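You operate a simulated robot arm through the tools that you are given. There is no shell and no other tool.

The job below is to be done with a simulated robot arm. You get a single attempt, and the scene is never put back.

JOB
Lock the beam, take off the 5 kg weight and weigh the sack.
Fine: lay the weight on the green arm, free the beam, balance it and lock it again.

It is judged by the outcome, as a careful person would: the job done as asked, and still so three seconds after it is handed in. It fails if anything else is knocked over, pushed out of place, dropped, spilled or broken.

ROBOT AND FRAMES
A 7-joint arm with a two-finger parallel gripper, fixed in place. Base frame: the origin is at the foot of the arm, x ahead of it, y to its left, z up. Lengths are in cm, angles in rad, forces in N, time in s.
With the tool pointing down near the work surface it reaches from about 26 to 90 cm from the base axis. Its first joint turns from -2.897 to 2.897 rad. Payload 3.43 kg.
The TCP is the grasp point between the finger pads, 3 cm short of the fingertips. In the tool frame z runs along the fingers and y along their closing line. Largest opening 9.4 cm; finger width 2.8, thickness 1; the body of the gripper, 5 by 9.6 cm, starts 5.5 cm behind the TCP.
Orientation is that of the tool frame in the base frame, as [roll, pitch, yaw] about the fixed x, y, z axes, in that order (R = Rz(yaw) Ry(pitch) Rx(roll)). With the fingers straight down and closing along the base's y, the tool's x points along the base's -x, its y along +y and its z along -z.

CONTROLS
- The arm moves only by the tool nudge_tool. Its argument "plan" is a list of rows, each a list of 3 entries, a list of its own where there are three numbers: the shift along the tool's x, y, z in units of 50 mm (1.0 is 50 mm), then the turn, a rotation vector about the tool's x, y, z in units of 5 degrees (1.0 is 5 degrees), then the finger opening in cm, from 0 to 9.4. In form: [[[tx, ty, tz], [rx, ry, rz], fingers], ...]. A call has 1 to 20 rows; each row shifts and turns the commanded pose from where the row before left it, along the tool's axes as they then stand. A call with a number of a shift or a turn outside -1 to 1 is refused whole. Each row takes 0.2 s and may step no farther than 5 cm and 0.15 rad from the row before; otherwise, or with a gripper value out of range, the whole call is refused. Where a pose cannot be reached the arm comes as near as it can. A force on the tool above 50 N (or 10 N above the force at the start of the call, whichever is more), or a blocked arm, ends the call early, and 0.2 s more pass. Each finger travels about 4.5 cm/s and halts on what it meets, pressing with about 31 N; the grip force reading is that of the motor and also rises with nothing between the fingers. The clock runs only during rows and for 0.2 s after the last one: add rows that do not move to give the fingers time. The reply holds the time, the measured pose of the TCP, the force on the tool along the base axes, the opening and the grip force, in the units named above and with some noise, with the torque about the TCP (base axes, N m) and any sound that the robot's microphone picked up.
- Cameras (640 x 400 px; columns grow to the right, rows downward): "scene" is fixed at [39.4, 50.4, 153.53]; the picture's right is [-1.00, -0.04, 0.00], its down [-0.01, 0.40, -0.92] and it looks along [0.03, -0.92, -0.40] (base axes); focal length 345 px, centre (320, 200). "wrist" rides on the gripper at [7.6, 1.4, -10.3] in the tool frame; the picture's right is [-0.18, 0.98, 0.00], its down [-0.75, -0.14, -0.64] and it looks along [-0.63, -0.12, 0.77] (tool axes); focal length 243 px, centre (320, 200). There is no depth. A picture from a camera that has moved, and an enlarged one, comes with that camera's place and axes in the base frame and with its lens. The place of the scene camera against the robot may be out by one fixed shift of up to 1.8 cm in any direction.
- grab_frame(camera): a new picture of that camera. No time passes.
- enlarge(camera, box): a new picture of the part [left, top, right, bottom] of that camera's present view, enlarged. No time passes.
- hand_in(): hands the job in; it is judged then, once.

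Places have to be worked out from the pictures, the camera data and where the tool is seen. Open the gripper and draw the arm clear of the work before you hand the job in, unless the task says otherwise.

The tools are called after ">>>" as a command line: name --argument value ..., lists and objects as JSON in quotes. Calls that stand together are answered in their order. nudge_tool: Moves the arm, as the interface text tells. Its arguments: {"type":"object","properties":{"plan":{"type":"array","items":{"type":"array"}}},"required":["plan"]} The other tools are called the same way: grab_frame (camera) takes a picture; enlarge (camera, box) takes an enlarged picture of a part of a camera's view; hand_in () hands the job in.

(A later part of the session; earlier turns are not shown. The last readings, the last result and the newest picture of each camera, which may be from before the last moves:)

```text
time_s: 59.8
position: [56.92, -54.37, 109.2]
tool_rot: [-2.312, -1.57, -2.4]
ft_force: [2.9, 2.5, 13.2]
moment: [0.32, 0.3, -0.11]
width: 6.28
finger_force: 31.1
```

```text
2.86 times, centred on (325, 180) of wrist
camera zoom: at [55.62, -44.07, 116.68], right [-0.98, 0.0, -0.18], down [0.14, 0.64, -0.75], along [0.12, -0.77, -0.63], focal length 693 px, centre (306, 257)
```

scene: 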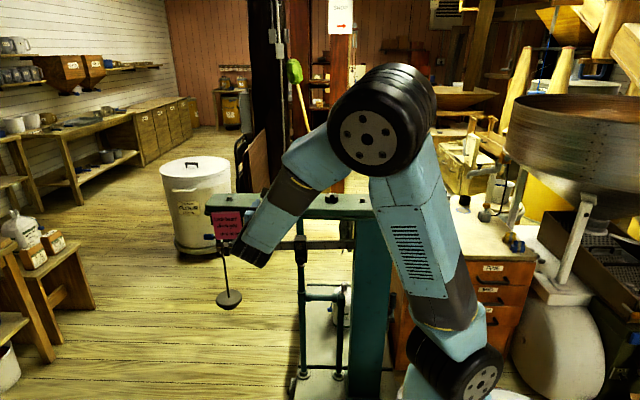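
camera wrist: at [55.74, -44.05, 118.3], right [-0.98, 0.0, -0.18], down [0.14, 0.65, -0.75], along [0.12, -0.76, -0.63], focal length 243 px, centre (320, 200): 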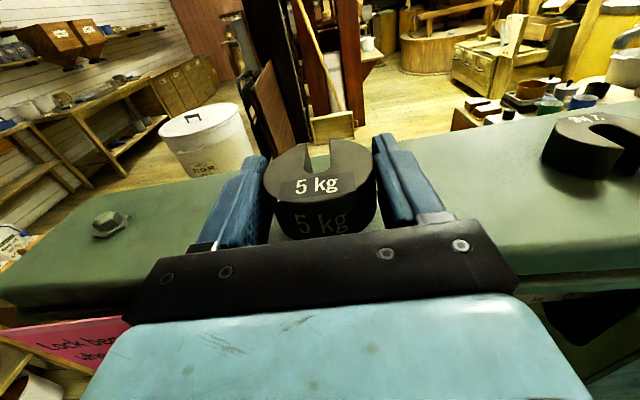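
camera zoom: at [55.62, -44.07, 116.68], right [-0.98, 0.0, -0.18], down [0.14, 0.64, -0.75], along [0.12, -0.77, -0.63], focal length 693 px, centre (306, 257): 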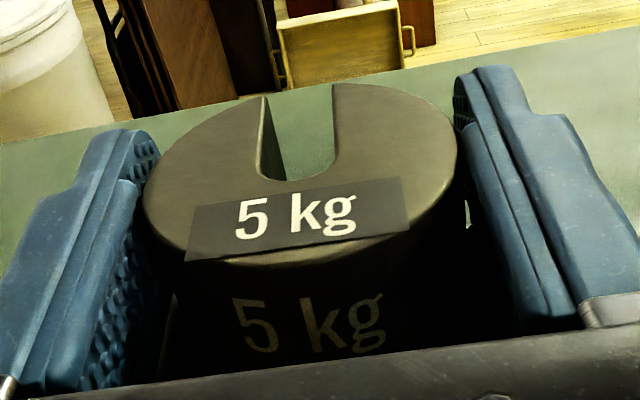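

Touchdown: upward force 13 N, the weight is on the arm. I'll relieve the pressure by a hair before opening.

>>> nudge_tool --plan '[[[0.04, 0, 0], [0, 0, 0], 5.0], [[0, 0, 0], [0, 0, 0], 5.0]]'

>>> enlarge --camera "wrist" --box '[220, 110, 430, 250]'

```text
time_s: 60.4
position: [56.87, -54.38, 109.07]
tool_rot: [2.713, -1.565, -1.141]
ft_force: [1.4, 0.1, -3.1]
moment: [-0.06, 0.02, 0.0]
width: 6.27
finger_force: 30.8
```

```text
2.86 times, centred on (325, 180) of wrist
camera zoom: at [55.63, -44.12, 116.72], right [-0.98, 0.0, -0.18], down [0.14, 0.65, -0.75], along [0.12, -0.76, -0.63], focal length 693 px, centre (306, 257)
```

zoom: 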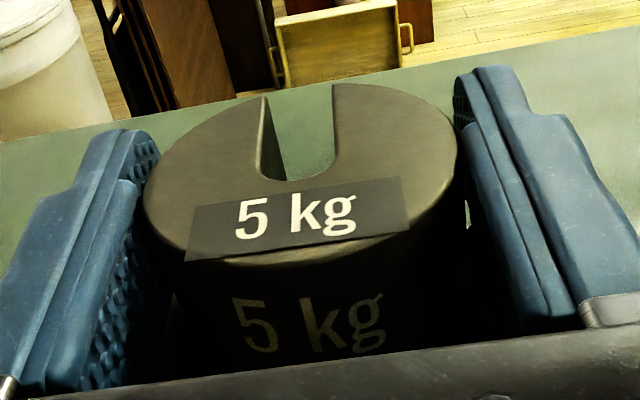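

Only just touching now (3 of 5 N still carried). Opening the fingers.

>>> nudge_tool --plan '[[[0, 0, 0], [0, 0, 0], 6.6], [[0, 0, 0], [0, 0, 0], 7.5], [[0, 0, 0], [0, 0, 0], 9.4], [[0, 0, 0], [0, 0, 0], 9.4], [[0, 0, 0], [0, 0, 0], 9.4]]'

>>> grab_frame --camera "wrist"

```text
time_s: 61.6
position: [56.95, -54.44, 109.11]
tool_rot: [2.778, -1.568, -1.207]
ft_force: [-0.7, 0.1, -0.2]
moment: [-0.03, 0.0, 0.02]
width: 9.4
finger_force: 0.2
```

```text
taken
camera wrist: at [55.63, -44.12, 116.78], right [-0.98, 0.0, -0.18], down [0.14, 0.64, -0.75], along [0.12, -0.76, -0.63], focal length 243 px, centre (320, 200)
```

wrist: 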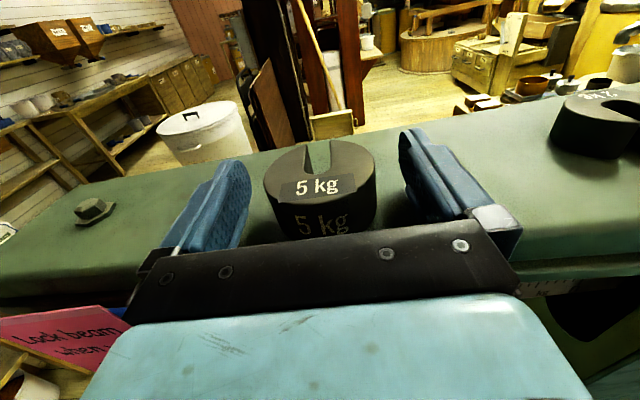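

The 5 kg weight stands on the arm. Retreating straight back along +y, then looking at the result and the lever end.

>>> nudge_tool --plan '[[[0, 0, -0.3], [0, 0, 0], 9.4], [[0, 0, -0.5], [0, 0, 0], 9.4], [[0, 0, -0.8], [0, 0, 0], 9.4], [[0, 0, -0.8], [0, 0, 0], 9.4], [[0, 0, -0.8], [0, 0, 0], 9.4], [[0, 0, -0.8], [0, 0, 0], 9.4]]'

>>> grab_frame --camera "wrist"

>>> grab_frame --camera "scene"

```text
time_s: 63.0
position: [56.77, -34.23, 109.2]
tool_rot: [2.827, -1.569, -1.258]
ft_force: [-0.1, 0.3, -0.3]
moment: [0.0, 0.01, -0.03]
width: 9.41
finger_force: 0.1
```

```text
taken
camera wrist: at [55.52, -23.91, 116.91], right [-0.98, 0.0, -0.18], down [0.14, 0.64, -0.75], along [0.12, -0.76, -0.63], focal length 243 px, centre (320, 200)
```

wrist: 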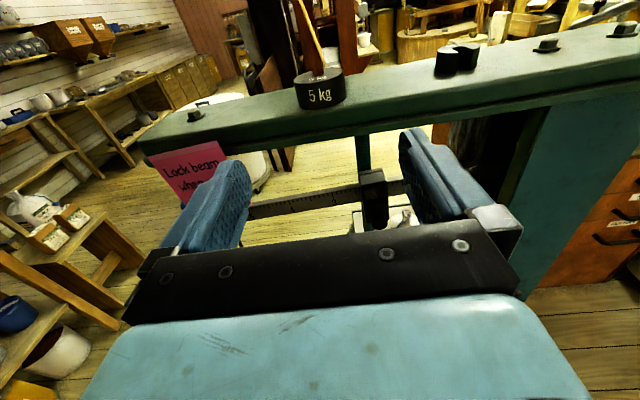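

```text
taken
```

scene: 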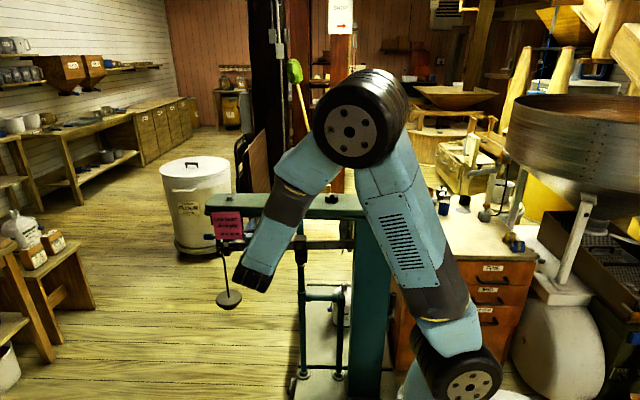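

The weight is safely on the arm, clear of its edge. Before freeing the beam I'll look closely at the main poise, so I know how it slides and whether it has a clamp.

>>> nudge_tool --plan '[[[-0.6, 0.2, 0.1], [0, 0, 0], 9.4], [[-0.6, 0.3, 0], [0, 0, 0], 9.4], [[-0.6, 0.4, 0], [0, 0, 0], 9.4], [[-0.6, 0.4, 0], [0, 0, 0], 9.4], [[-0.6, 0.1, 0], [0, 0, 0], 9.4]]'

>>> grab_frame --camera "wrist"

>>> enlarge --camera "wrist" --box '[230, 50, 410, 200]'

```text
time_s: 64.2
position: [49.7, -34.78, 94.4]
tool_rot: [2.824, -1.569, -1.251]
ft_force: [-0.4, -0.4, 0.2]
moment: [0.0, 0.01, 0.01]
width: 9.4
finger_force: 0.0
```

```text
taken
camera wrist: at [48.41, -24.46, 102.01], right [-0.98, 0.0, -0.18], down [0.14, 0.64, -0.75], along [0.12, -0.76, -0.63], focal length 243 px, centre (320, 200)
```

wrist: 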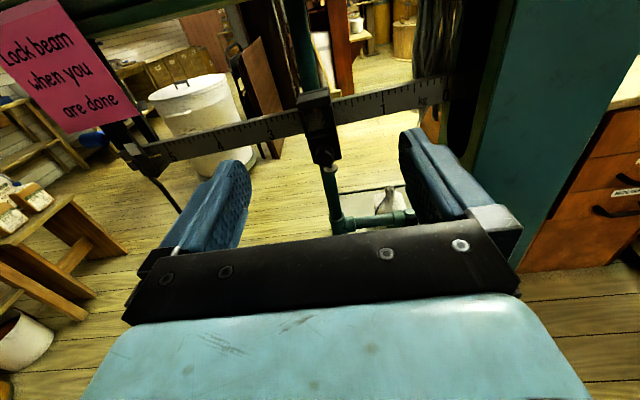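

```text
2.67 times, centred on (320, 125) of wrist
camera zoom: at [48.41, -24.46, 102.01], right [-0.98, 0.0, -0.18], down [0.14, 0.64, -0.75], along [0.12, -0.76, -0.63], focal length 647 px, centre (320, 400)
```

zoom: 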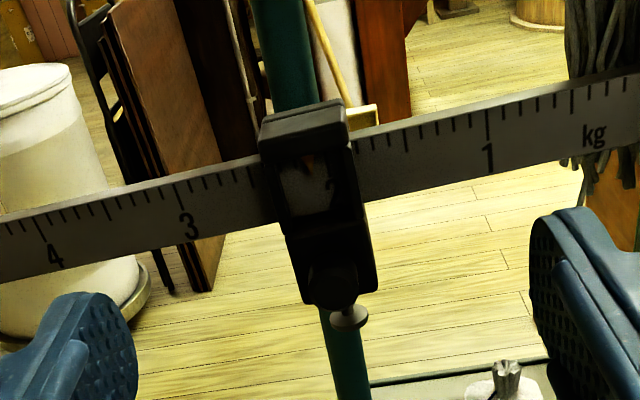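

>>> enlarge --camera "wrist" --box '[285, 80, 355, 180]'

>>> enlarge --camera "wrist" --box '[295, 90, 345, 130]'

>>> enlarge --camera "wrist" --box '[340, 60, 460, 130]'

```text
4.00 times, centred on (320, 130) of wrist
camera zoom: at [48.41, -24.46, 102.01], right [-0.98, 0.0, -0.18], down [0.14, 0.64, -0.75], along [0.12, -0.76, -0.63], focal length 970 px, centre (320, 480)
```

zoom: 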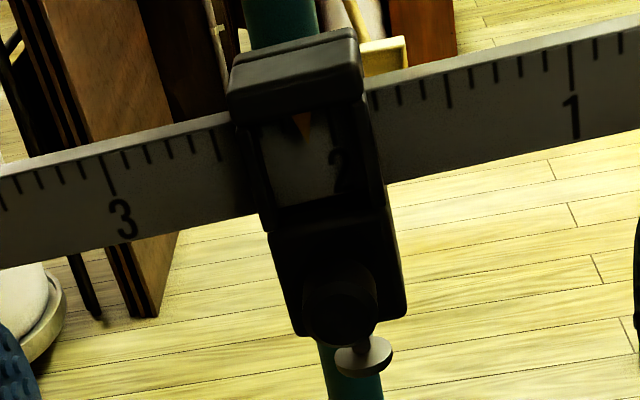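

```text
10.00 times, centred on (320, 110) of wrist
camera zoom: at [48.41, -24.46, 102.01], right [-0.98, 0.0, -0.18], down [0.14, 0.64, -0.75], along [0.12, -0.76, -0.63], focal length 2426 px, centre (320, 1100)
```

zoom: 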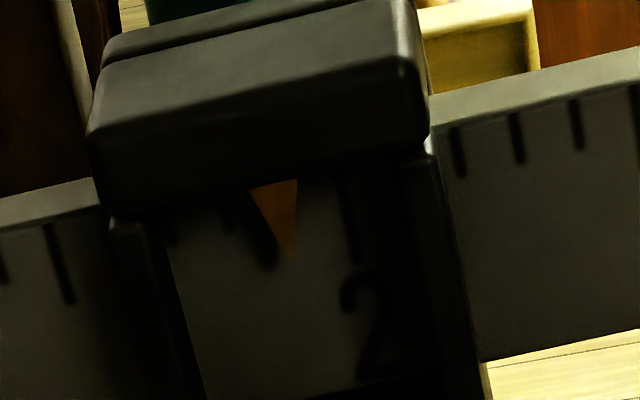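

```text
5.33 times, centred on (400, 95) of wrist
camera zoom: at [48.41, -24.46, 102.01], right [-0.98, 0.0, -0.18], down [0.14, 0.64, -0.75], along [0.12, -0.76, -0.63], focal length 1294 px, centre (-107, 760)
```

zoom: 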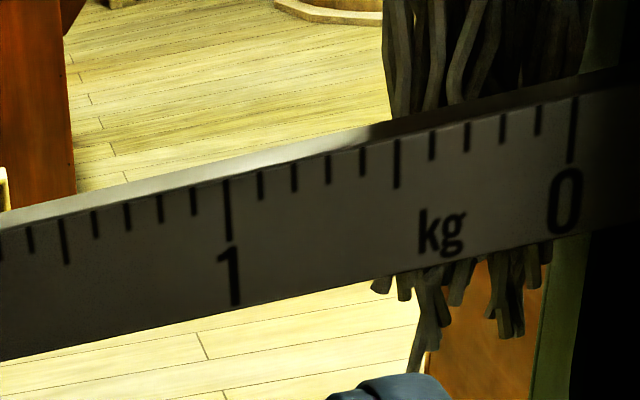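

The poise has a window with an orange pointer reading about 2.1 kg, a black front knob and a small pale button underneath. One kg spans about 7.8 cm. I'll look from closer.

>>> nudge_tool --plan '[[[-0.5, 0, 0.5], [0, 0, 0], 9.4], [[-0.5, 0, 0.6], [0, 0, 0], 9.4], [[-0.3, 0, 0.3], [0, 0, 0], 9.4]]'

>>> grab_frame --camera "wrist"

>>> enlarge --camera "wrist" --box '[260, 50, 380, 170]'

```text
time_s: 65.0
position: [49.93, -41.78, 87.75]
tool_rot: [2.912, -1.565, -1.34]
ft_force: [-0.7, -0.9, -0.8]
moment: [0.01, 0.0, 0.01]
width: 9.39
finger_force: 0.1
```

```text
taken
camera wrist: at [48.51, -31.63, 95.39], right [-0.98, 0.0, -0.18], down [0.14, 0.64, -0.75], along [0.12, -0.76, -0.63], focal length 243 px, centre (320, 200)
```

wrist: 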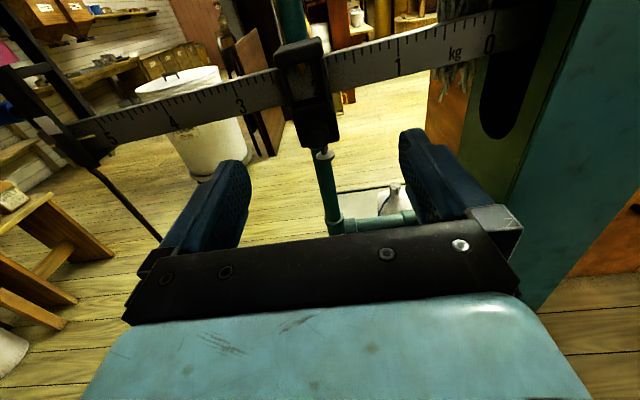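

```text
3.33 times, centred on (320, 110) of wrist
camera zoom: at [48.51, -31.63, 95.39], right [-0.98, 0.0, -0.18], down [0.14, 0.64, -0.75], along [0.12, -0.76, -0.63], focal length 809 px, centre (320, 500)
```

zoom: 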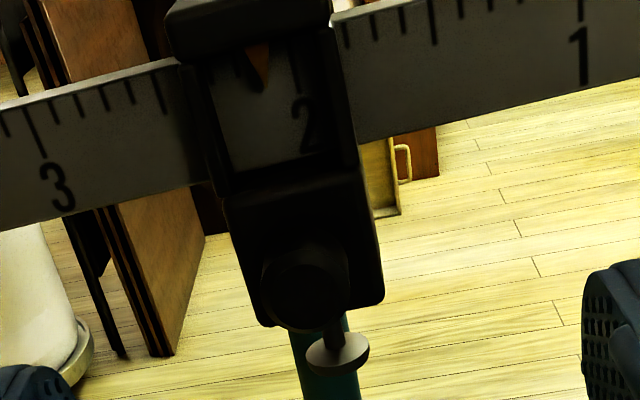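

The poise reads about 2.1 kg; it has a round front knob good for gripping. Now I return to the lever: back off, move to the +x end, then roll the tool so the fingers close vertically on the handle.

>>> nudge_tool --plan '[[[0, 0, -0.8], [0, 0, 0], 9.4], [[0, -0.5, -0.8], [0, 0, 0], 9.4], [[0, -0.8, -0.2], [0, 0, 0], 9.4], [[0.1, -0.9, 0], [0, 0, 0], 9.4], [[0.1, -0.9, 0], [0, 0, 0], 9.4], [[0.1, -0.9, 0], [0, 0, 0], 9.4], [[0.1, -0.9, 0], [0, 0, 0], 9.4], [[0.2, -0.9, 0], [0, 0, 0], 9.4], [[0.2, -0.9, 0], [0, 0, 0], 9.4], [[0.1, -0.6, 0], [0, 0, 0], 9.4]]'

>>> nudge_tool --plan '[[[0, 0, 0], [0, 0, -1], 9.4], [[0, 0, 0], [0, 0, -1], 9.4], [[0, 0, 0], [0, 0, -1], 9.4], [[0, 0, 0], [0, 0, -1], 9.4], [[0, 0, 0], [0, 0, -1], 9.4], [[0, 0, 0], [0, 0, -1], 9.4], [[0, 0, 0], [0, 0, -1], 9.4], [[0, 0, 0], [0, 0, -1], 9.4], [[0, 0, 0], [0, 0, -1], 9.4], [[0, 0, 0], [0, 0, -1], 5.0], [[0, 0, 0], [0, 0, -1], 5.0], [[0, 0, 0], [0, 0, -1], 5.0], [[0, 0, 0], [0, 0, -1], 5.0], [[0, 0, 0], [0, 0, -1], 5.0], [[0, 0, 0], [0, 0, -1], 5.0], [[0, 0, 0], [0, 0, -1], 5.0], [[0, 0, 0], [0, 0, -1], 5.0], [[0, 0, 0], [0, 0, -1], 5.0]]'

>>> grab_frame --camera "wrist"

```text
time_s: 67.2
position: [86.33, -32.87, 92.17]
tool_rot: [2.607, -1.566, -1.038]
ft_force: [0.4, -0.2, 0.6]
moment: [0.0, 0.02, 0.06]
width: 9.4
finger_force: 0.1
```

```text
time_s: 71.0
position: [86.4, -32.89, 92.19]
tool_rot: [1.575, 0.002, -0.001]
ft_force: [-0.5, 0.7, 0.0]
moment: [-0.02, -0.04, 0.0]
width: 5.01
finger_force: 0.0
```

```text
taken
camera wrist: at [94.13, -22.5, 93.58], right [-0.18, 0.0, 0.98], down [-0.75, 0.64, -0.14], along [-0.63, -0.77, -0.12], focal length 243 px, centre (320, 200)
```

wrist: 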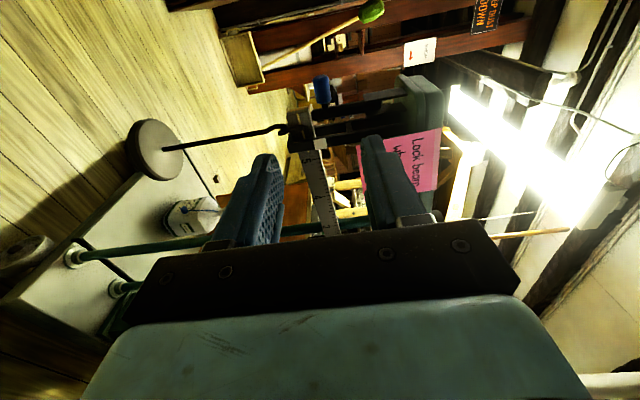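

Handle confirmed at about (84.7,-57.8,92.0). Advancing with the fingers open 5 cm above and below it, keeping clear of the beam end.

>>> nudge_tool --plan '[[[-0.08, 0, 0.8], [0, 0, 0], 5.0], [[0, 0, 0.8], [0, 0, 0], 5.0], [[0, 0, 0.8], [0, 0, 0], 5.0], [[0, 0, 0.8], [0, 0, 0], 5.0], [[0, 0, 0.5], [0, 0, 0], 5.0]]'

>>> grab_frame --camera "wrist"

>>> enlarge --camera "wrist" --box '[200, 80, 420, 240]'

```text
time_s: 72.2
position: [85.97, -51.14, 92.08]
tool_rot: [1.574, 0.002, 0.002]
ft_force: [0.3, 0.3, -0.2]
moment: [0.0, 0.01, -0.02]
width: 5.0
finger_force: 0.0
```

```text
taken
camera wrist: at [93.69, -40.89, 93.5], right [-0.18, 0.0, 0.98], down [-0.75, 0.64, -0.14], along [-0.63, -0.77, -0.12], focal length 243 px, centre (320, 200)
```

wrist: 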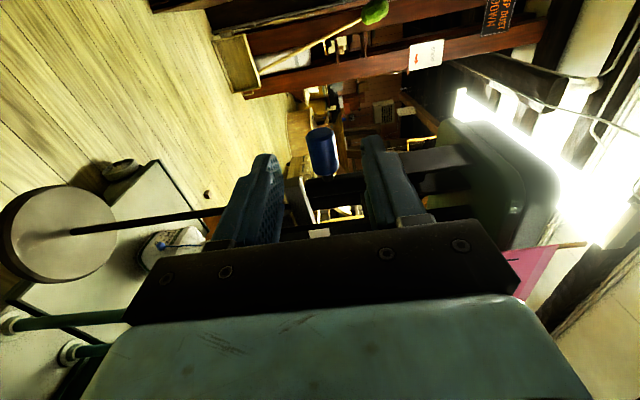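

```text
2.50 times, centred on (310, 160) of wrist
camera zoom: at [93.69, -40.89, 93.5], right [-0.18, 0.0, 0.98], down [-0.75, 0.64, -0.14], along [-0.63, -0.77, -0.12], focal length 606 px, centre (345, 300)
```

zoom: 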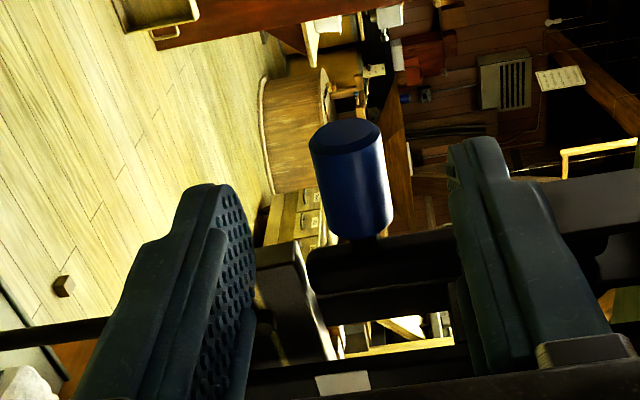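

Well aligned. Going the last 5.5 cm in, then checking before closing.

>>> nudge_tool --plan '[[[0, 0, 0.3], [0, 0, 0], 5.0], [[0, 0, 0.3], [0, 0, 0], 5.0], [[0, 0, 0.3], [0, 0, 0], 5.0], [[0, 0, 0.25], [0, 0, 0], 5.0]]'

>>> enlarge --camera "wrist" --box '[200, 80, 420, 240]'

```text
time_s: 73.2
position: [86.13, -56.91, 92.24]
tool_rot: [1.575, 0.002, 0.002]
ft_force: [-0.3, -0.9, -0.7]
moment: [0.01, -0.01, -0.01]
width: 5.0
finger_force: 0.2
```

```text
2.50 times, centred on (310, 160) of wrist
camera zoom: at [93.81, -46.66, 93.64], right [-0.18, 0.0, 0.98], down [-0.75, 0.64, -0.14], along [-0.63, -0.77, -0.12], focal length 606 px, centre (345, 300)
```

zoom: 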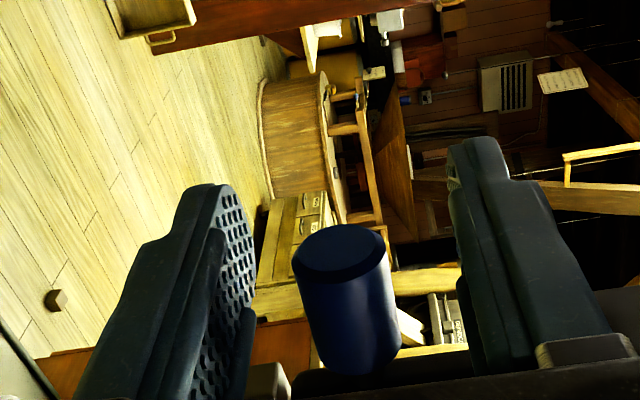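

The handle is between the pads. Closing gently on it.

>>> nudge_tool --plan '[[[0, 0, 0], [0, 0, 0], 3.0], [[0, 0, 0], [0, 0, 0], 1.5], [[0, 0, 0], [0, 0, 0], 1.5], [[0, 0, 0], [0, 0, 0], 1.5]]'

>>> enlarge --camera "wrist" --box '[200, 80, 420, 240]'

```text
time_s: 74.2
position: [86.05, -57.06, 91.97]
tool_rot: [1.578, 0.003, 0.0]
ft_force: [-4.1, 2.4, -14.7]
moment: [0.01, -0.24, 0.51]
width: 2.18
finger_force: 44.5
```

```text
2.50 times, centred on (310, 160) of wrist
camera zoom: at [93.81, -46.66, 93.44], right [-0.18, -0.01, 0.98], down [-0.75, 0.64, -0.14], along [-0.63, -0.77, -0.12], focal length 606 px, centre (345, 300)
```

zoom: 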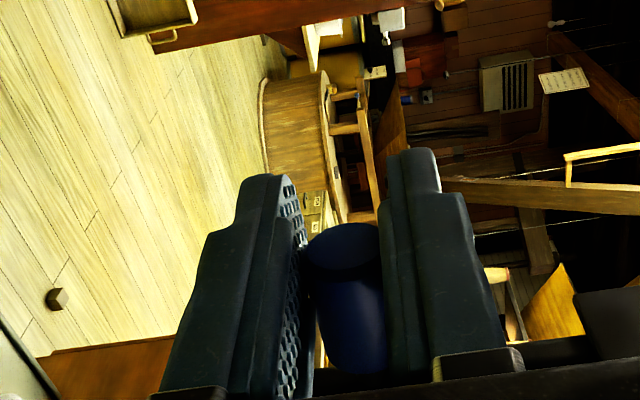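

Gripped (2.18 cm) with the pads slightly high, pulling down a little. I'll correct that and swing the handle back along its arc (pivot ≈ y -57.5, z 99, radius ≈7), checking forces after the first few degrees.

>>> nudge_tool --plan '[[[0, -0.04, 0], [0, 0, 0], 1.5], [[0, 0.0, -0.1], [0, 0, 0], 1.5], [[0, 0.01, -0.1], [0, 0, 0], 1.5], [[0, 0.04, -0.24], [0, 0, 0], 1.5]]'

>>> enlarge --camera "wrist" --box '[200, 80, 420, 240]'

```text
time_s: 75.2
position: [86.12, -54.87, 92.36]
tool_rot: [1.573, 0.002, 0.002]
ft_force: [9.6, -5.3, 4.0]
moment: [0.19, -0.04, 0.2]
width: 2.17
finger_force: 45.1
```

```text
2.50 times, centred on (310, 160) of wrist
camera zoom: at [93.79, -44.47, 93.67], right [-0.18, 0.0, 0.98], down [-0.76, 0.64, -0.14], along [-0.63, -0.77, -0.12], focal length 606 px, centre (345, 300)
```

zoom: 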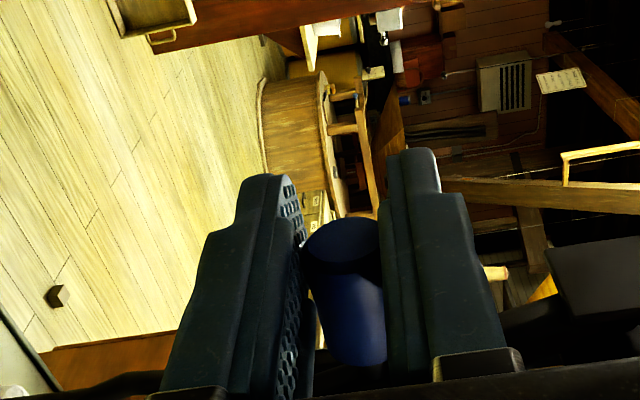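

The handle follows smoothly with only a few newtons. Continuing up the arc.

>>> nudge_tool --plan '[[[0, 0.084, -0.23], [0, 0, 0], 1.5], [[0, 0.122, -0.21], [0, 0, 0], 1.5], [[0, 0.158, -0.19], [0, 0, 0], 1.5]]'

>>> enlarge --camera "wrist" --box '[200, 80, 420, 240]'

```text
time_s: 76.0
position: [86.11, -51.62, 94.02]
tool_rot: [1.573, 0.002, 0.001]
ft_force: [-4.5, 8.4, -9.0]
moment: [0.15, -0.09, 0.13]
width: 2.18
finger_force: 13.0
```

```text
2.50 times, centred on (310, 160) of wrist
camera zoom: at [93.78, -41.31, 95.46], right [-0.18, 0.0, 0.98], down [-0.75, 0.64, -0.14], along [-0.63, -0.77, -0.12], focal length 606 px, centre (345, 300)
```

zoom: 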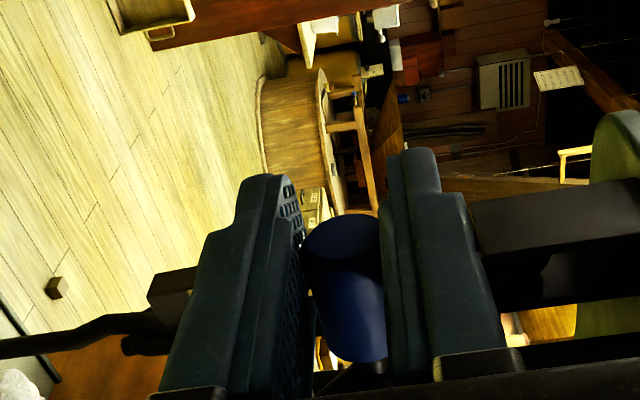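

Still following; a mild outward radial force means I'm running a touch inside the arc, so I'll bias outward slightly and continue to horizontal.

>>> nudge_tool --plan '[[[0, 0.175, -0.18], [0, 0, 0], 1.5], [[0, 0.21, -0.13], [0, 0, 0], 1.5], [[0, 0.23, -0.085], [0, 0, 0], 1.5]]'

>>> enlarge --camera "wrist" --box '[200, 80, 420, 240]'

```text
time_s: 76.8
position: [86.0, -49.71, 97.06]
tool_rot: [1.572, 0.002, 0.003]
ft_force: [0.7, 2.8, -5.3]
moment: [0.33, -0.32, 0.56]
width: 2.14
finger_force: 45.3
```

```text
2.50 times, centred on (310, 160) of wrist
camera zoom: at [93.78, -39.43, 98.48], right [-0.18, 0.0, 0.98], down [-0.75, 0.64, -0.14], along [-0.63, -0.77, -0.12], focal length 606 px, centre (345, 300)
```

zoom: 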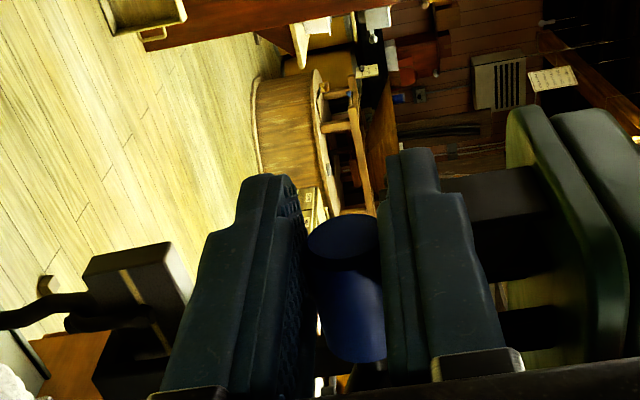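

Nearly there. Two more small steps to bring the lever back to horizontal where it was at the start.

>>> nudge_tool --plan '[[[0, 0.2, -0.04], [0, 0, 0], 1.5], [[0, 0.16, 0], [0, 0, 0], 1.5]]'

>>> enlarge --camera "wrist" --box '[200, 80, 420, 240]'

```text
time_s: 77.4
position: [86.05, -49.44, 98.86]
tool_rot: [1.574, 0.001, 0.001]
ft_force: [-3.4, 2.9, -2.9]
moment: [0.49, -0.2, 0.25]
width: 2.17
finger_force: 45.1
```

```text
2.50 times, centred on (310, 160) of wrist
camera zoom: at [93.8, -39.23, 100.25], right [-0.18, 0.0, 0.98], down [-0.75, 0.64, -0.14], along [-0.63, -0.77, -0.12], focal length 606 px, centre (345, 300)
```

zoom: 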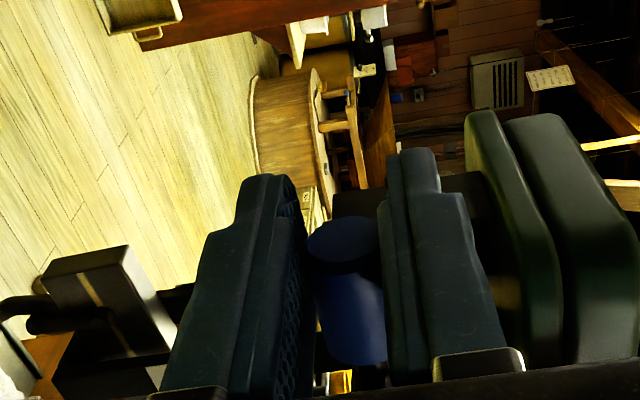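

Handle is back at about its starting height. A tiny further lift to feel for the stop, then I'll release.

>>> nudge_tool --plan '[[[0, 0.05, 0], [0, 0, 0], 1.5]]'

```text
time_s: 77.8
position: [86.14, -49.54, 99.06]
tool_rot: [1.574, 0.002, 0.001]
ft_force: [-6.9, 2.3, -5.3]
moment: [0.55, -0.06, -0.12]
width: 2.19
finger_force: 45.0
```

That's its original position. Opening and backing off along +y, then looking at how the beam behaves.

>>> nudge_tool --plan '[[[0, 0, 0], [0, 0, 0], 3.6], [[0, 0, 0], [0, 0, 0], 3.6], [[0, 0, -0.4], [0, 0, 0], 3.6], [[0, 0, -0.8], [0, 0, 0], 3.6], [[0, 0, -0.8], [0, 0, 0], 3.6], [[0.2, 0, -0.8], [0, 0, 0], 3.6], [[0.2, 0, -0.4], [0, 0, 0], 3.6]]'

>>> grab_frame --camera "wrist"

>>> enlarge --camera "wrist" --box '[200, 60, 360, 220]'

```text
time_s: 79.4
position: [88.09, -33.74, 99.21]
tool_rot: [1.574, 0.001, 0.001]
ft_force: [0.1, 0.1, -0.3]
moment: [-0.02, 0.02, 0.01]
width: 3.58
finger_force: 0.1
```

```text
taken
camera wrist: at [95.79, -23.32, 100.6], right [-0.18, 0.0, 0.98], down [-0.75, 0.64, -0.14], along [-0.63, -0.77, -0.12], focal length 243 px, centre (320, 200)
```

wrist: 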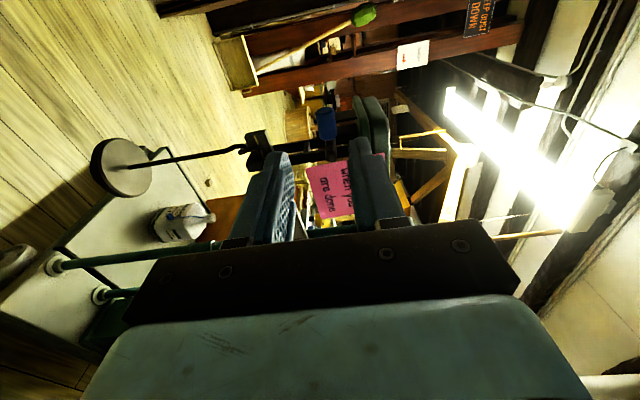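

```text
2.50 times, centred on (280, 140) of wrist
camera zoom: at [95.79, -23.32, 100.6], right [-0.18, 0.0, 0.98], down [-0.75, 0.64, -0.14], along [-0.63, -0.77, -0.12], focal length 606 px, centre (420, 350)
```

zoom: 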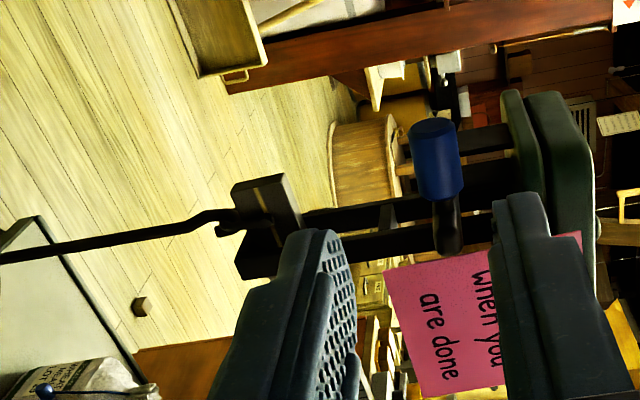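

Lever is back in its free position. I'll roll the tool upright again and move toward the poise, then check the beam end with both cameras.

>>> nudge_tool --plan '[[[0, 0, 0], [0, 0, 1], 3.6], [[0, 0, 0], [0, 0, 1], 3.6], [[0, 0, 0], [0, 0, 1], 3.6], [[0, 0, 0], [0, 0, 1], 3.6], [[0, 0, 0], [0, 0, 1], 3.6], [[0, 0, 0], [0, 0, 1], 3.6], [[0, 0, 0], [0, 0, 1], 3.6], [[0, 0, 0], [0, 0, 1], 3.6], [[0, 0, 0], [0, 0, 1], 3.6], [[0, 0, 0], [0, 0, 1], 3.6], [[0, 0, 0], [0, 0, 1], 3.6], [[0, 0, 0], [0, 0, 1], 3.6], [[0, 0, 0], [0, 0, 1], 3.6], [[0, 0, 0], [0, 0, 1], 3.6], [[0, 0, 0], [0, 0, 1], 3.6], [[0, 0, 0], [0, 0, 1], 3.6], [[0, 0, 0], [0, 0, 1], 3.6], [[0, 0, 0], [0, 0, 1], 3.6]]'

>>> grab_frame --camera "wrist"

>>> enlarge --camera "wrist" --box '[280, 60, 440, 180]'

```text
time_s: 83.2
position: [88.02, -33.47, 98.99]
tool_rot: [3.026, -1.566, -1.454]
ft_force: [-0.1, 0.0, 0.0]
moment: [-0.02, -0.02, -0.02]
width: 3.6
finger_force: 0.1
```

```text
taken
camera wrist: at [86.69, -23.24, 106.82], right [-0.98, 0.0, -0.18], down [0.14, 0.64, -0.75], along [0.12, -0.76, -0.63], focal length 243 px, centre (320, 200)
```

wrist: 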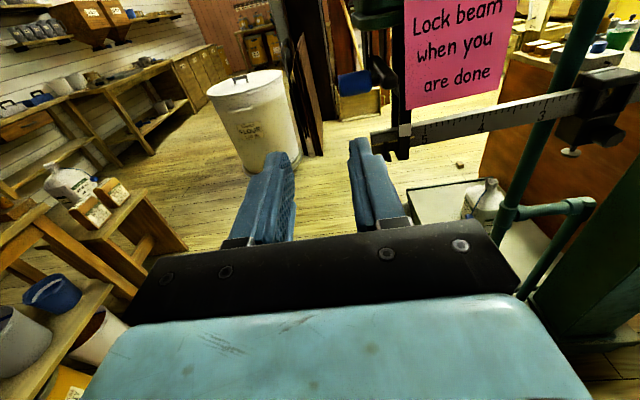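

```text
3.33 times, centred on (360, 120) of wrist
camera zoom: at [86.69, -23.24, 106.82], right [-0.98, 0.0, -0.18], down [0.14, 0.64, -0.75], along [0.12, -0.76, -0.63], focal length 809 px, centre (187, 467)
```

zoom: 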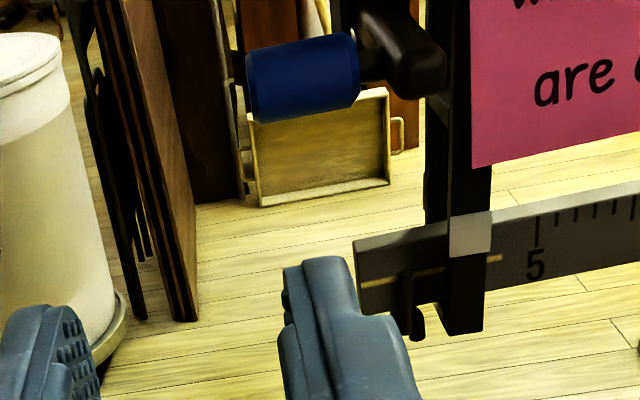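

The beam end still sits low (index line below the white mark), so with the poise at 2.1 kg it is still too heavy: the sack is under 2.1 kg. I'll bring the open fingers in front of the poise to slide it toward zero.

>>> nudge_tool --plan '[[[-0.2, 0.7, 0], [0, 0, 0], 7.4], [[-0.3, 0.8, 0], [0, 0, 0], 7.4], [[-0.3, 0.8, 0], [0, 0, 0], 7.4], [[-0.3, 0.8, 0], [0, 0, 0], 7.4], [[-0.3, 0.8, 0], [0, 0, 0], 7.4], [[-0.3, 0.8, 0], [0, 0, 0], 7.4], [[-0.3, 0.8, 0], [0, 0, 0], 7.4], [[-0.3, 0.8, 0], [0, 0, 0], 7.4], [[-0.3, 0.8, 0.4], [0, 0, 0], 7.4], [[-0.2, 0.27, 0.7], [0, 0, 0], 7.4]]'

>>> grab_frame --camera "wrist"

>>> grab_frame --camera "scene"

```text
time_s: 85.4
position: [51.35, -39.08, 85.1]
tool_rot: [2.957, -1.567, -1.386]
ft_force: [-0.1, -0.4, 0.0]
moment: [-0.01, -0.02, -0.02]
width: 7.4
finger_force: 0.0
```

```text
taken
camera wrist: at [49.94, -28.82, 92.69], right [-0.98, 0.0, -0.18], down [0.14, 0.64, -0.75], along [0.12, -0.76, -0.63], focal length 243 px, centre (320, 200)
```

wrist: 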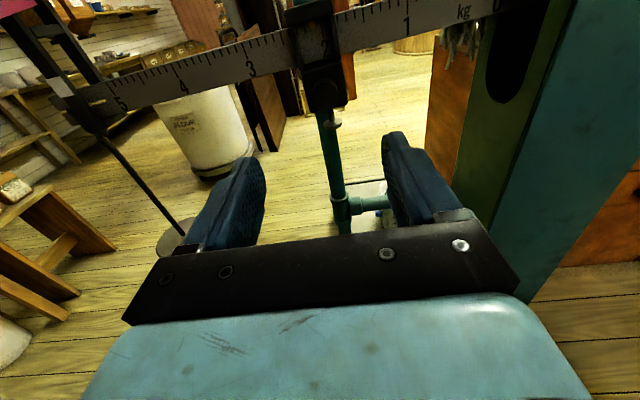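

```text
taken
```

scene: 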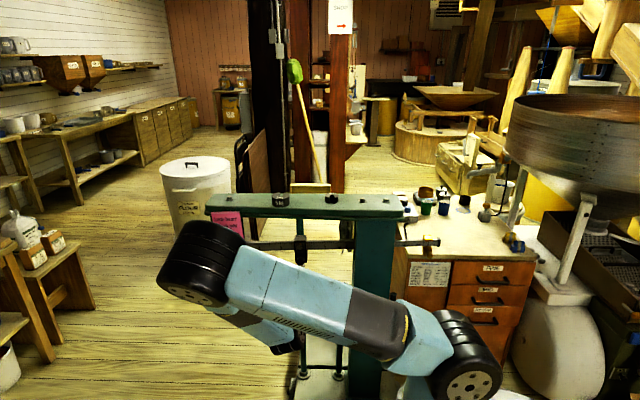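

I'll zoom on the poise and check the beam end once more from here.

>>> enlarge --camera "wrist" --box '[260, 10, 400, 150]'

>>> enlarge --camera "wrist" --box '[20, 40, 140, 160]'

```text
2.86 times, centred on (330, 80) of wrist
camera zoom: at [49.94, -28.82, 92.69], right [-0.98, 0.0, -0.18], down [0.14, 0.64, -0.75], along [0.12, -0.76, -0.63], focal length 693 px, centre (291, 543)
```

zoom: 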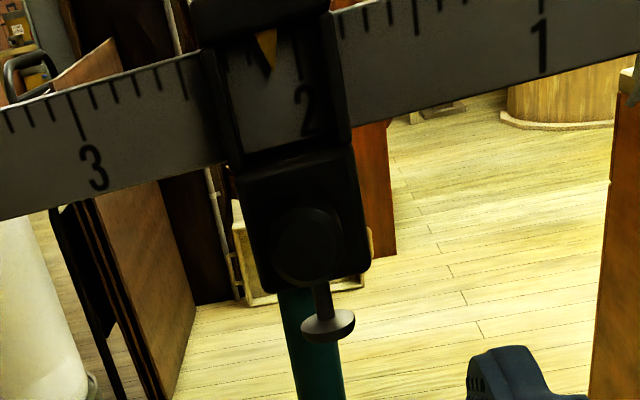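

```text
3.33 times, centred on (80, 100) of wrist
camera zoom: at [49.94, -28.82, 92.69], right [-0.98, 0.0, -0.18], down [0.14, 0.64, -0.75], along [0.12, -0.76, -0.63], focal length 809 px, centre (1120, 533)
```

zoom: 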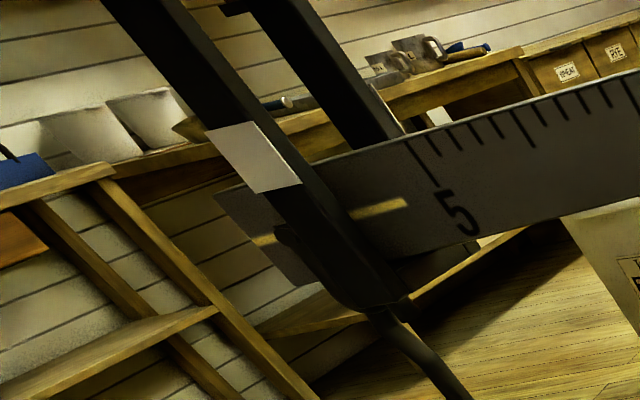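

Poise body spans x≈48.7–52.8 (centre 50.75), z 83.5–88 below the beam. I'll advance with fingers either side of it, below the beam.

>>> nudge_tool --plan '[[[0, 0.11, 0.6], [0, 0, 0], 7.4], [[0, 0, 0.6], [0, 0, 0], 7.4], [[0, 0, 0.6], [0, 0, 0], 7.4], [[0, 0, 0.5], [0, 0, 0], 7.4]]'

>>> grab_frame --camera "wrist"

```text
time_s: 86.4
position: [50.59, -50.66, 85.12]
tool_rot: [2.712, -1.568, -1.139]
ft_force: [-0.3, 0.1, 0.0]
moment: [-0.02, 0.02, -0.01]
width: 7.41
finger_force: 0.2
```

```text
taken
camera wrist: at [49.24, -40.3, 92.78], right [-0.98, 0.0, -0.18], down [0.14, 0.64, -0.75], along [0.12, -0.76, -0.63], focal length 243 px, centre (320, 200)
```

wrist: 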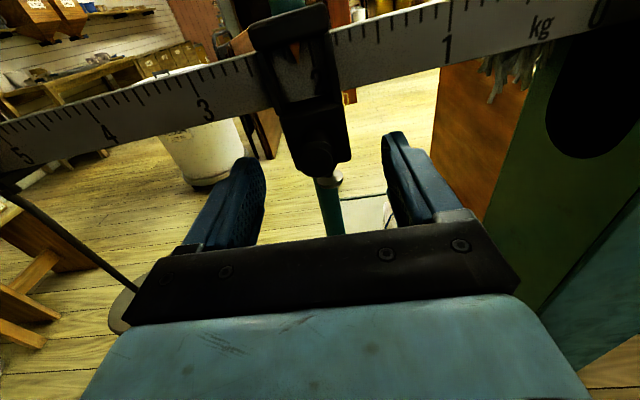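

Aligned. Last advance of about 4 cm, then narrow the gap around the poise.

>>> nudge_tool --plan '[[[0, -0.03, 0.3], [0, 0, 0], 7.4], [[0, 0, 0.3], [0, 0, 0], 7.4], [[0, 0, 0.15], [0, 0, 0], 7.4], [[0, 0, 0], [0, 0, 0], 5.4], [[0, 0, 0], [0, 0, 0], 5.0]]'

>>> grab_frame --camera "wrist"

>>> enlarge --camera "wrist" --box '[220, 60, 420, 240]'

```text
time_s: 87.6
position: [50.81, -54.22, 85.13]
tool_rot: [2.754, -1.569, -1.182]
ft_force: [0.0, -0.6, -0.3]
moment: [0.02, 0.02, -0.02]
width: 5.0
finger_force: 0.0
```

```text
taken
camera wrist: at [49.48, -43.99, 92.8], right [-0.98, 0.0, -0.18], down [0.14, 0.64, -0.75], along [0.12, -0.76, -0.63], focal length 243 px, centre (320, 200)
```

wrist: 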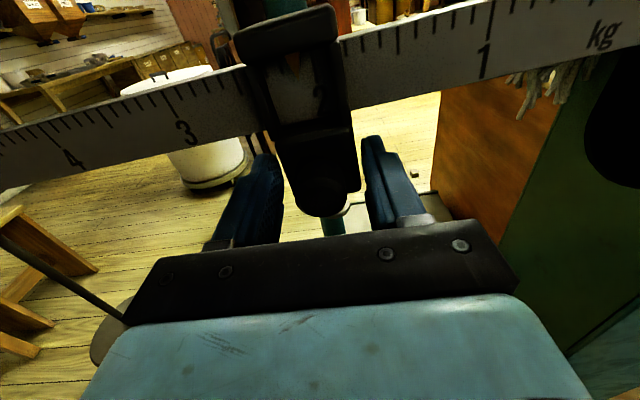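

```text
2.22 times, centred on (320, 150) of wrist
camera zoom: at [49.48, -43.99, 92.8], right [-0.98, 0.0, -0.18], down [0.14, 0.64, -0.75], along [0.12, -0.76, -0.63], focal length 539 px, centre (320, 311)
```

zoom: 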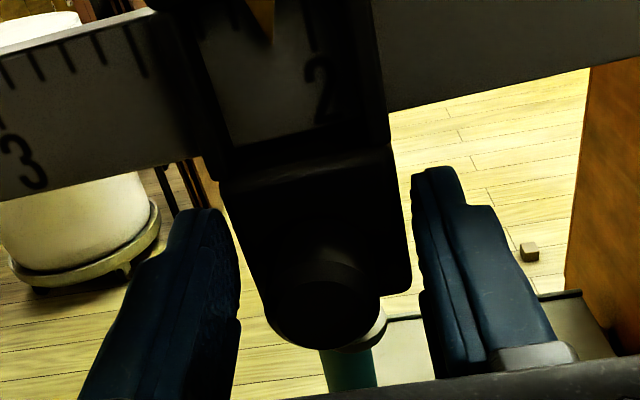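

The fingers flank the poise body cleanly. I'll push it 1.6 cm toward zero and see that it slides.

>>> nudge_tool --plan '[[[0, 0.1, 0], [0, 0, 0], 5.0], [[0, 0.1, 0], [0, 0, 0], 5.0], [[0, 0.12, 0], [0, 0, 0], 5.0]]'

>>> grab_frame --camera "wrist"

>>> enlarge --camera "wrist" --box '[230, 0, 370, 120]'

```text
time_s: 88.4
position: [49.15, -54.25, 85.16]
tool_rot: [2.71, -1.567, -1.138]
ft_force: [-0.2, 0.6, 0.0]
moment: [0.01, -0.03, -0.01]
width: 4.97
finger_force: 0.1
```

```text
taken
camera wrist: at [47.79, -43.99, 92.79], right [-0.98, 0.0, -0.18], down [0.14, 0.64, -0.75], along [0.12, -0.76, -0.63], focal length 243 px, centre (320, 200)
```

wrist: 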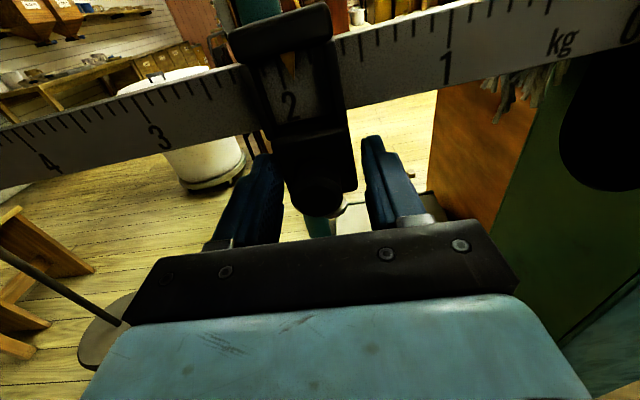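

```text
3.33 times, centred on (300, 60) of wrist
camera zoom: at [47.79, -43.99, 92.79], right [-0.98, 0.0, -0.18], down [0.14, 0.64, -0.75], along [0.12, -0.76, -0.63], focal length 809 px, centre (387, 667)
```

zoom: 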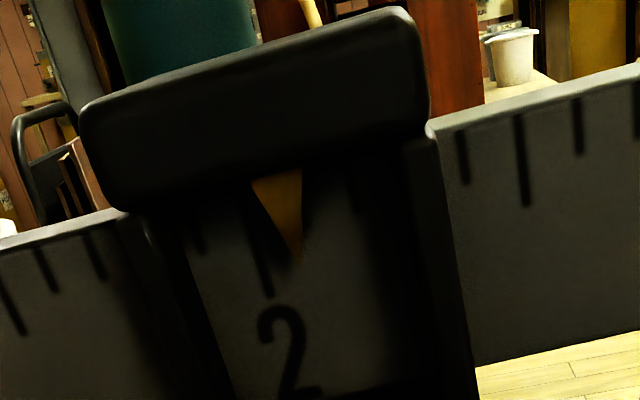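

It slides with practically no effort; pointer now about 1.95. I'll push it on to about 1.0 kg and check the beam.

>>> nudge_tool --plan '[[[0, 0.2, 0], [0, 0, 0], 5.0], [[0, 0.2, 0], [0, 0, 0], 5.0], [[0, 0.2, 0], [0, 0, 0], 5.0], [[0, 0.2, 0], [0, 0, 0], 5.0], [[0, 0.2, 0], [0, 0, 0], 5.0], [[0, 0.2, 0], [0, 0, 0], 5.0], [[0, 0.2, 0], [0, 0, 0], 5.0], [[0, 0.08, 0], [0, 0, 0], 5.0], [[0, -0.06, 0], [0, 0, 0], 5.0]]'

>>> grab_frame --camera "wrist"

>>> enlarge --camera "wrist" --box '[220, 0, 400, 240]'

>>> grab_frame --camera "scene"

```text
time_s: 90.4
position: [42.1, -54.34, 85.11]
tool_rot: [2.743, -1.568, -1.172]
ft_force: [1.1, 0.2, 0.5]
moment: [-0.01, 0.0, -0.02]
width: 5.0
finger_force: 0.1
```

```text
taken
camera wrist: at [40.67, -44.02, 92.74], right [-0.98, 0.0, -0.18], down [0.14, 0.65, -0.75], along [0.12, -0.76, -0.63], focal length 243 px, centre (320, 200)
```

wrist: 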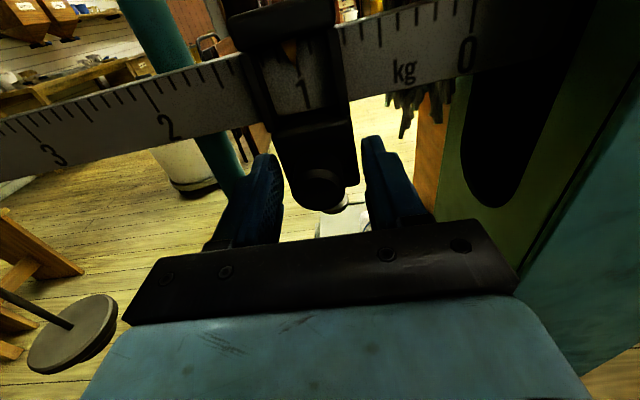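

```text
1.67 times, centred on (310, 120) of wrist
camera zoom: at [40.67, -44.02, 92.74], right [-0.98, 0.0, -0.18], down [0.14, 0.65, -0.75], along [0.12, -0.76, -0.63], focal length 404 px, centre (337, 333)
```

zoom: 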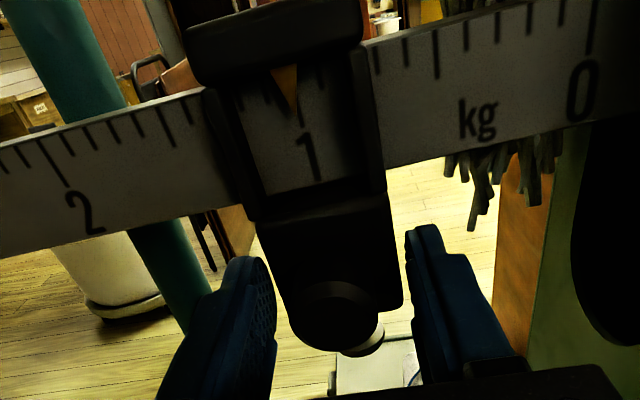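

```text
taken
```

scene: 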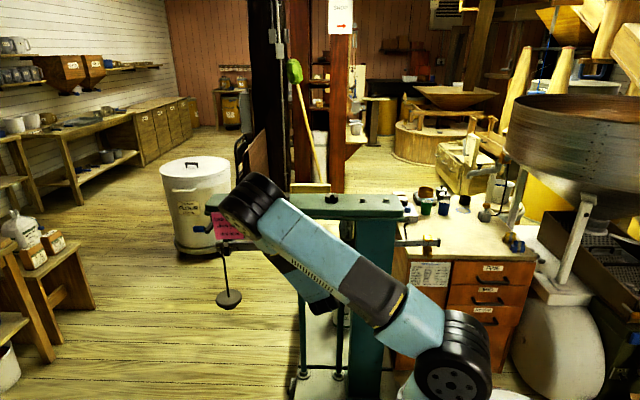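

Pointer now near 1.05 kg. Checking the beam end in the scene camera.

>>> enlarge --camera "scene" --box '[195, 225, 275, 265]'

>>> enlarge --camera "scene" --box '[385, 225, 455, 265]'

```text
8.00 times, centred on (235, 245) of scene
camera zoom: at [39.4, 50.4, 153.53], right [-1.0, -0.04, 0.0], down [-0.01, 0.4, -0.92], along [0.03, -0.92, -0.4], focal length 2760 px, centre (1000, -160)
```

zoom: 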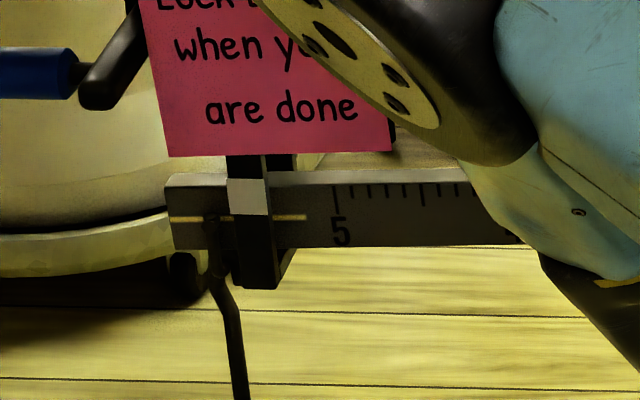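

```text
9.14 times, centred on (420, 245) of scene
camera zoom: at [39.4, 50.4, 153.53], right [-1.0, -0.04, 0.0], down [-0.01, 0.4, -0.92], along [0.03, -0.92, -0.4], focal length 3154 px, centre (-594, -211)
```

zoom: 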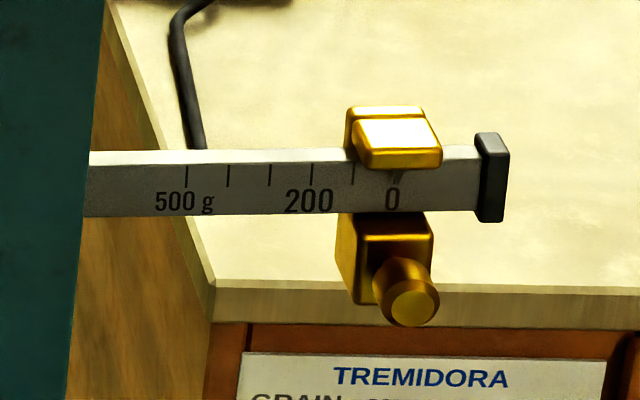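

The beam end is still resting low at about 1.05 kg, so I keep sliding toward zero, in roughly 0.15 kg steps, backing off a little each time to leave the beam free.

>>> nudge_tool --plan '[[[0, 0.15, 0], [0, 0, 0], 5.0], [[0, 0.15, 0], [0, 0, 0], 5.0], [[0, -0.06, 0], [0, 0, 0], 5.0], [[0, 0, 0], [0, 0, 0], 5.0], [[0, 0, 0], [0, 0, 0], 5.0]]'

>>> enlarge --camera "scene" --box '[195, 225, 275, 265]'

>>> enlarge --camera "wrist" --box '[220, 0, 400, 120]'

```text
time_s: 91.6
position: [41.0, -54.35, 84.99]
tool_rot: [2.803, -1.567, -1.232]
ft_force: [-0.4, -0.7, -0.3]
moment: [-0.03, 0.01, -0.01]
width: 5.02
finger_force: 0.2
```

```text
8.00 times, centred on (235, 245) of scene
camera zoom: at [39.4, 50.4, 153.53], right [-1.0, -0.04, 0.0], down [-0.01, 0.4, -0.92], along [0.03, -0.92, -0.4], focal length 2760 px, centre (1000, -160)
```

zoom: 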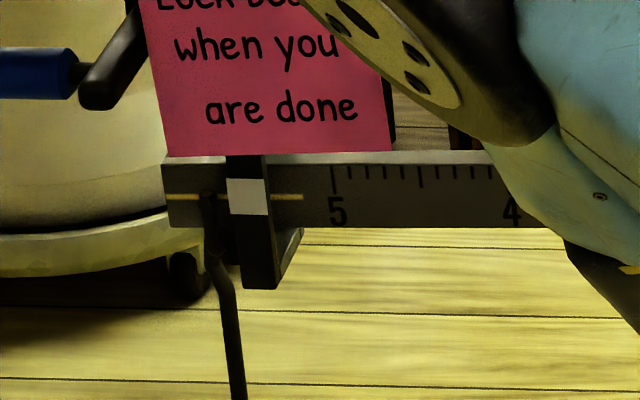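

```text
3.33 times, centred on (310, 60) of wrist
camera zoom: at [39.64, -44.02, 92.71], right [-0.98, 0.0, -0.18], down [0.14, 0.64, -0.75], along [0.12, -0.76, -0.63], focal length 809 px, centre (353, 667)
```

zoom: 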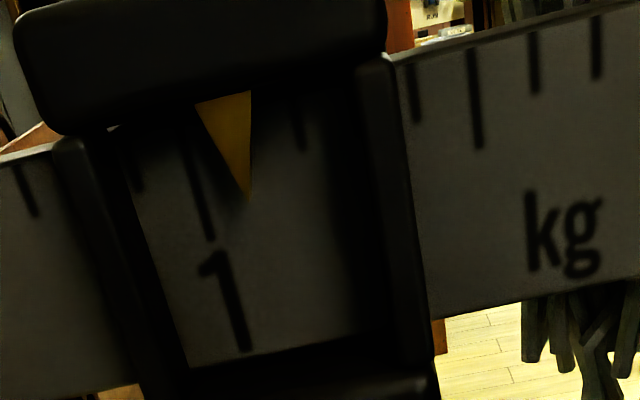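

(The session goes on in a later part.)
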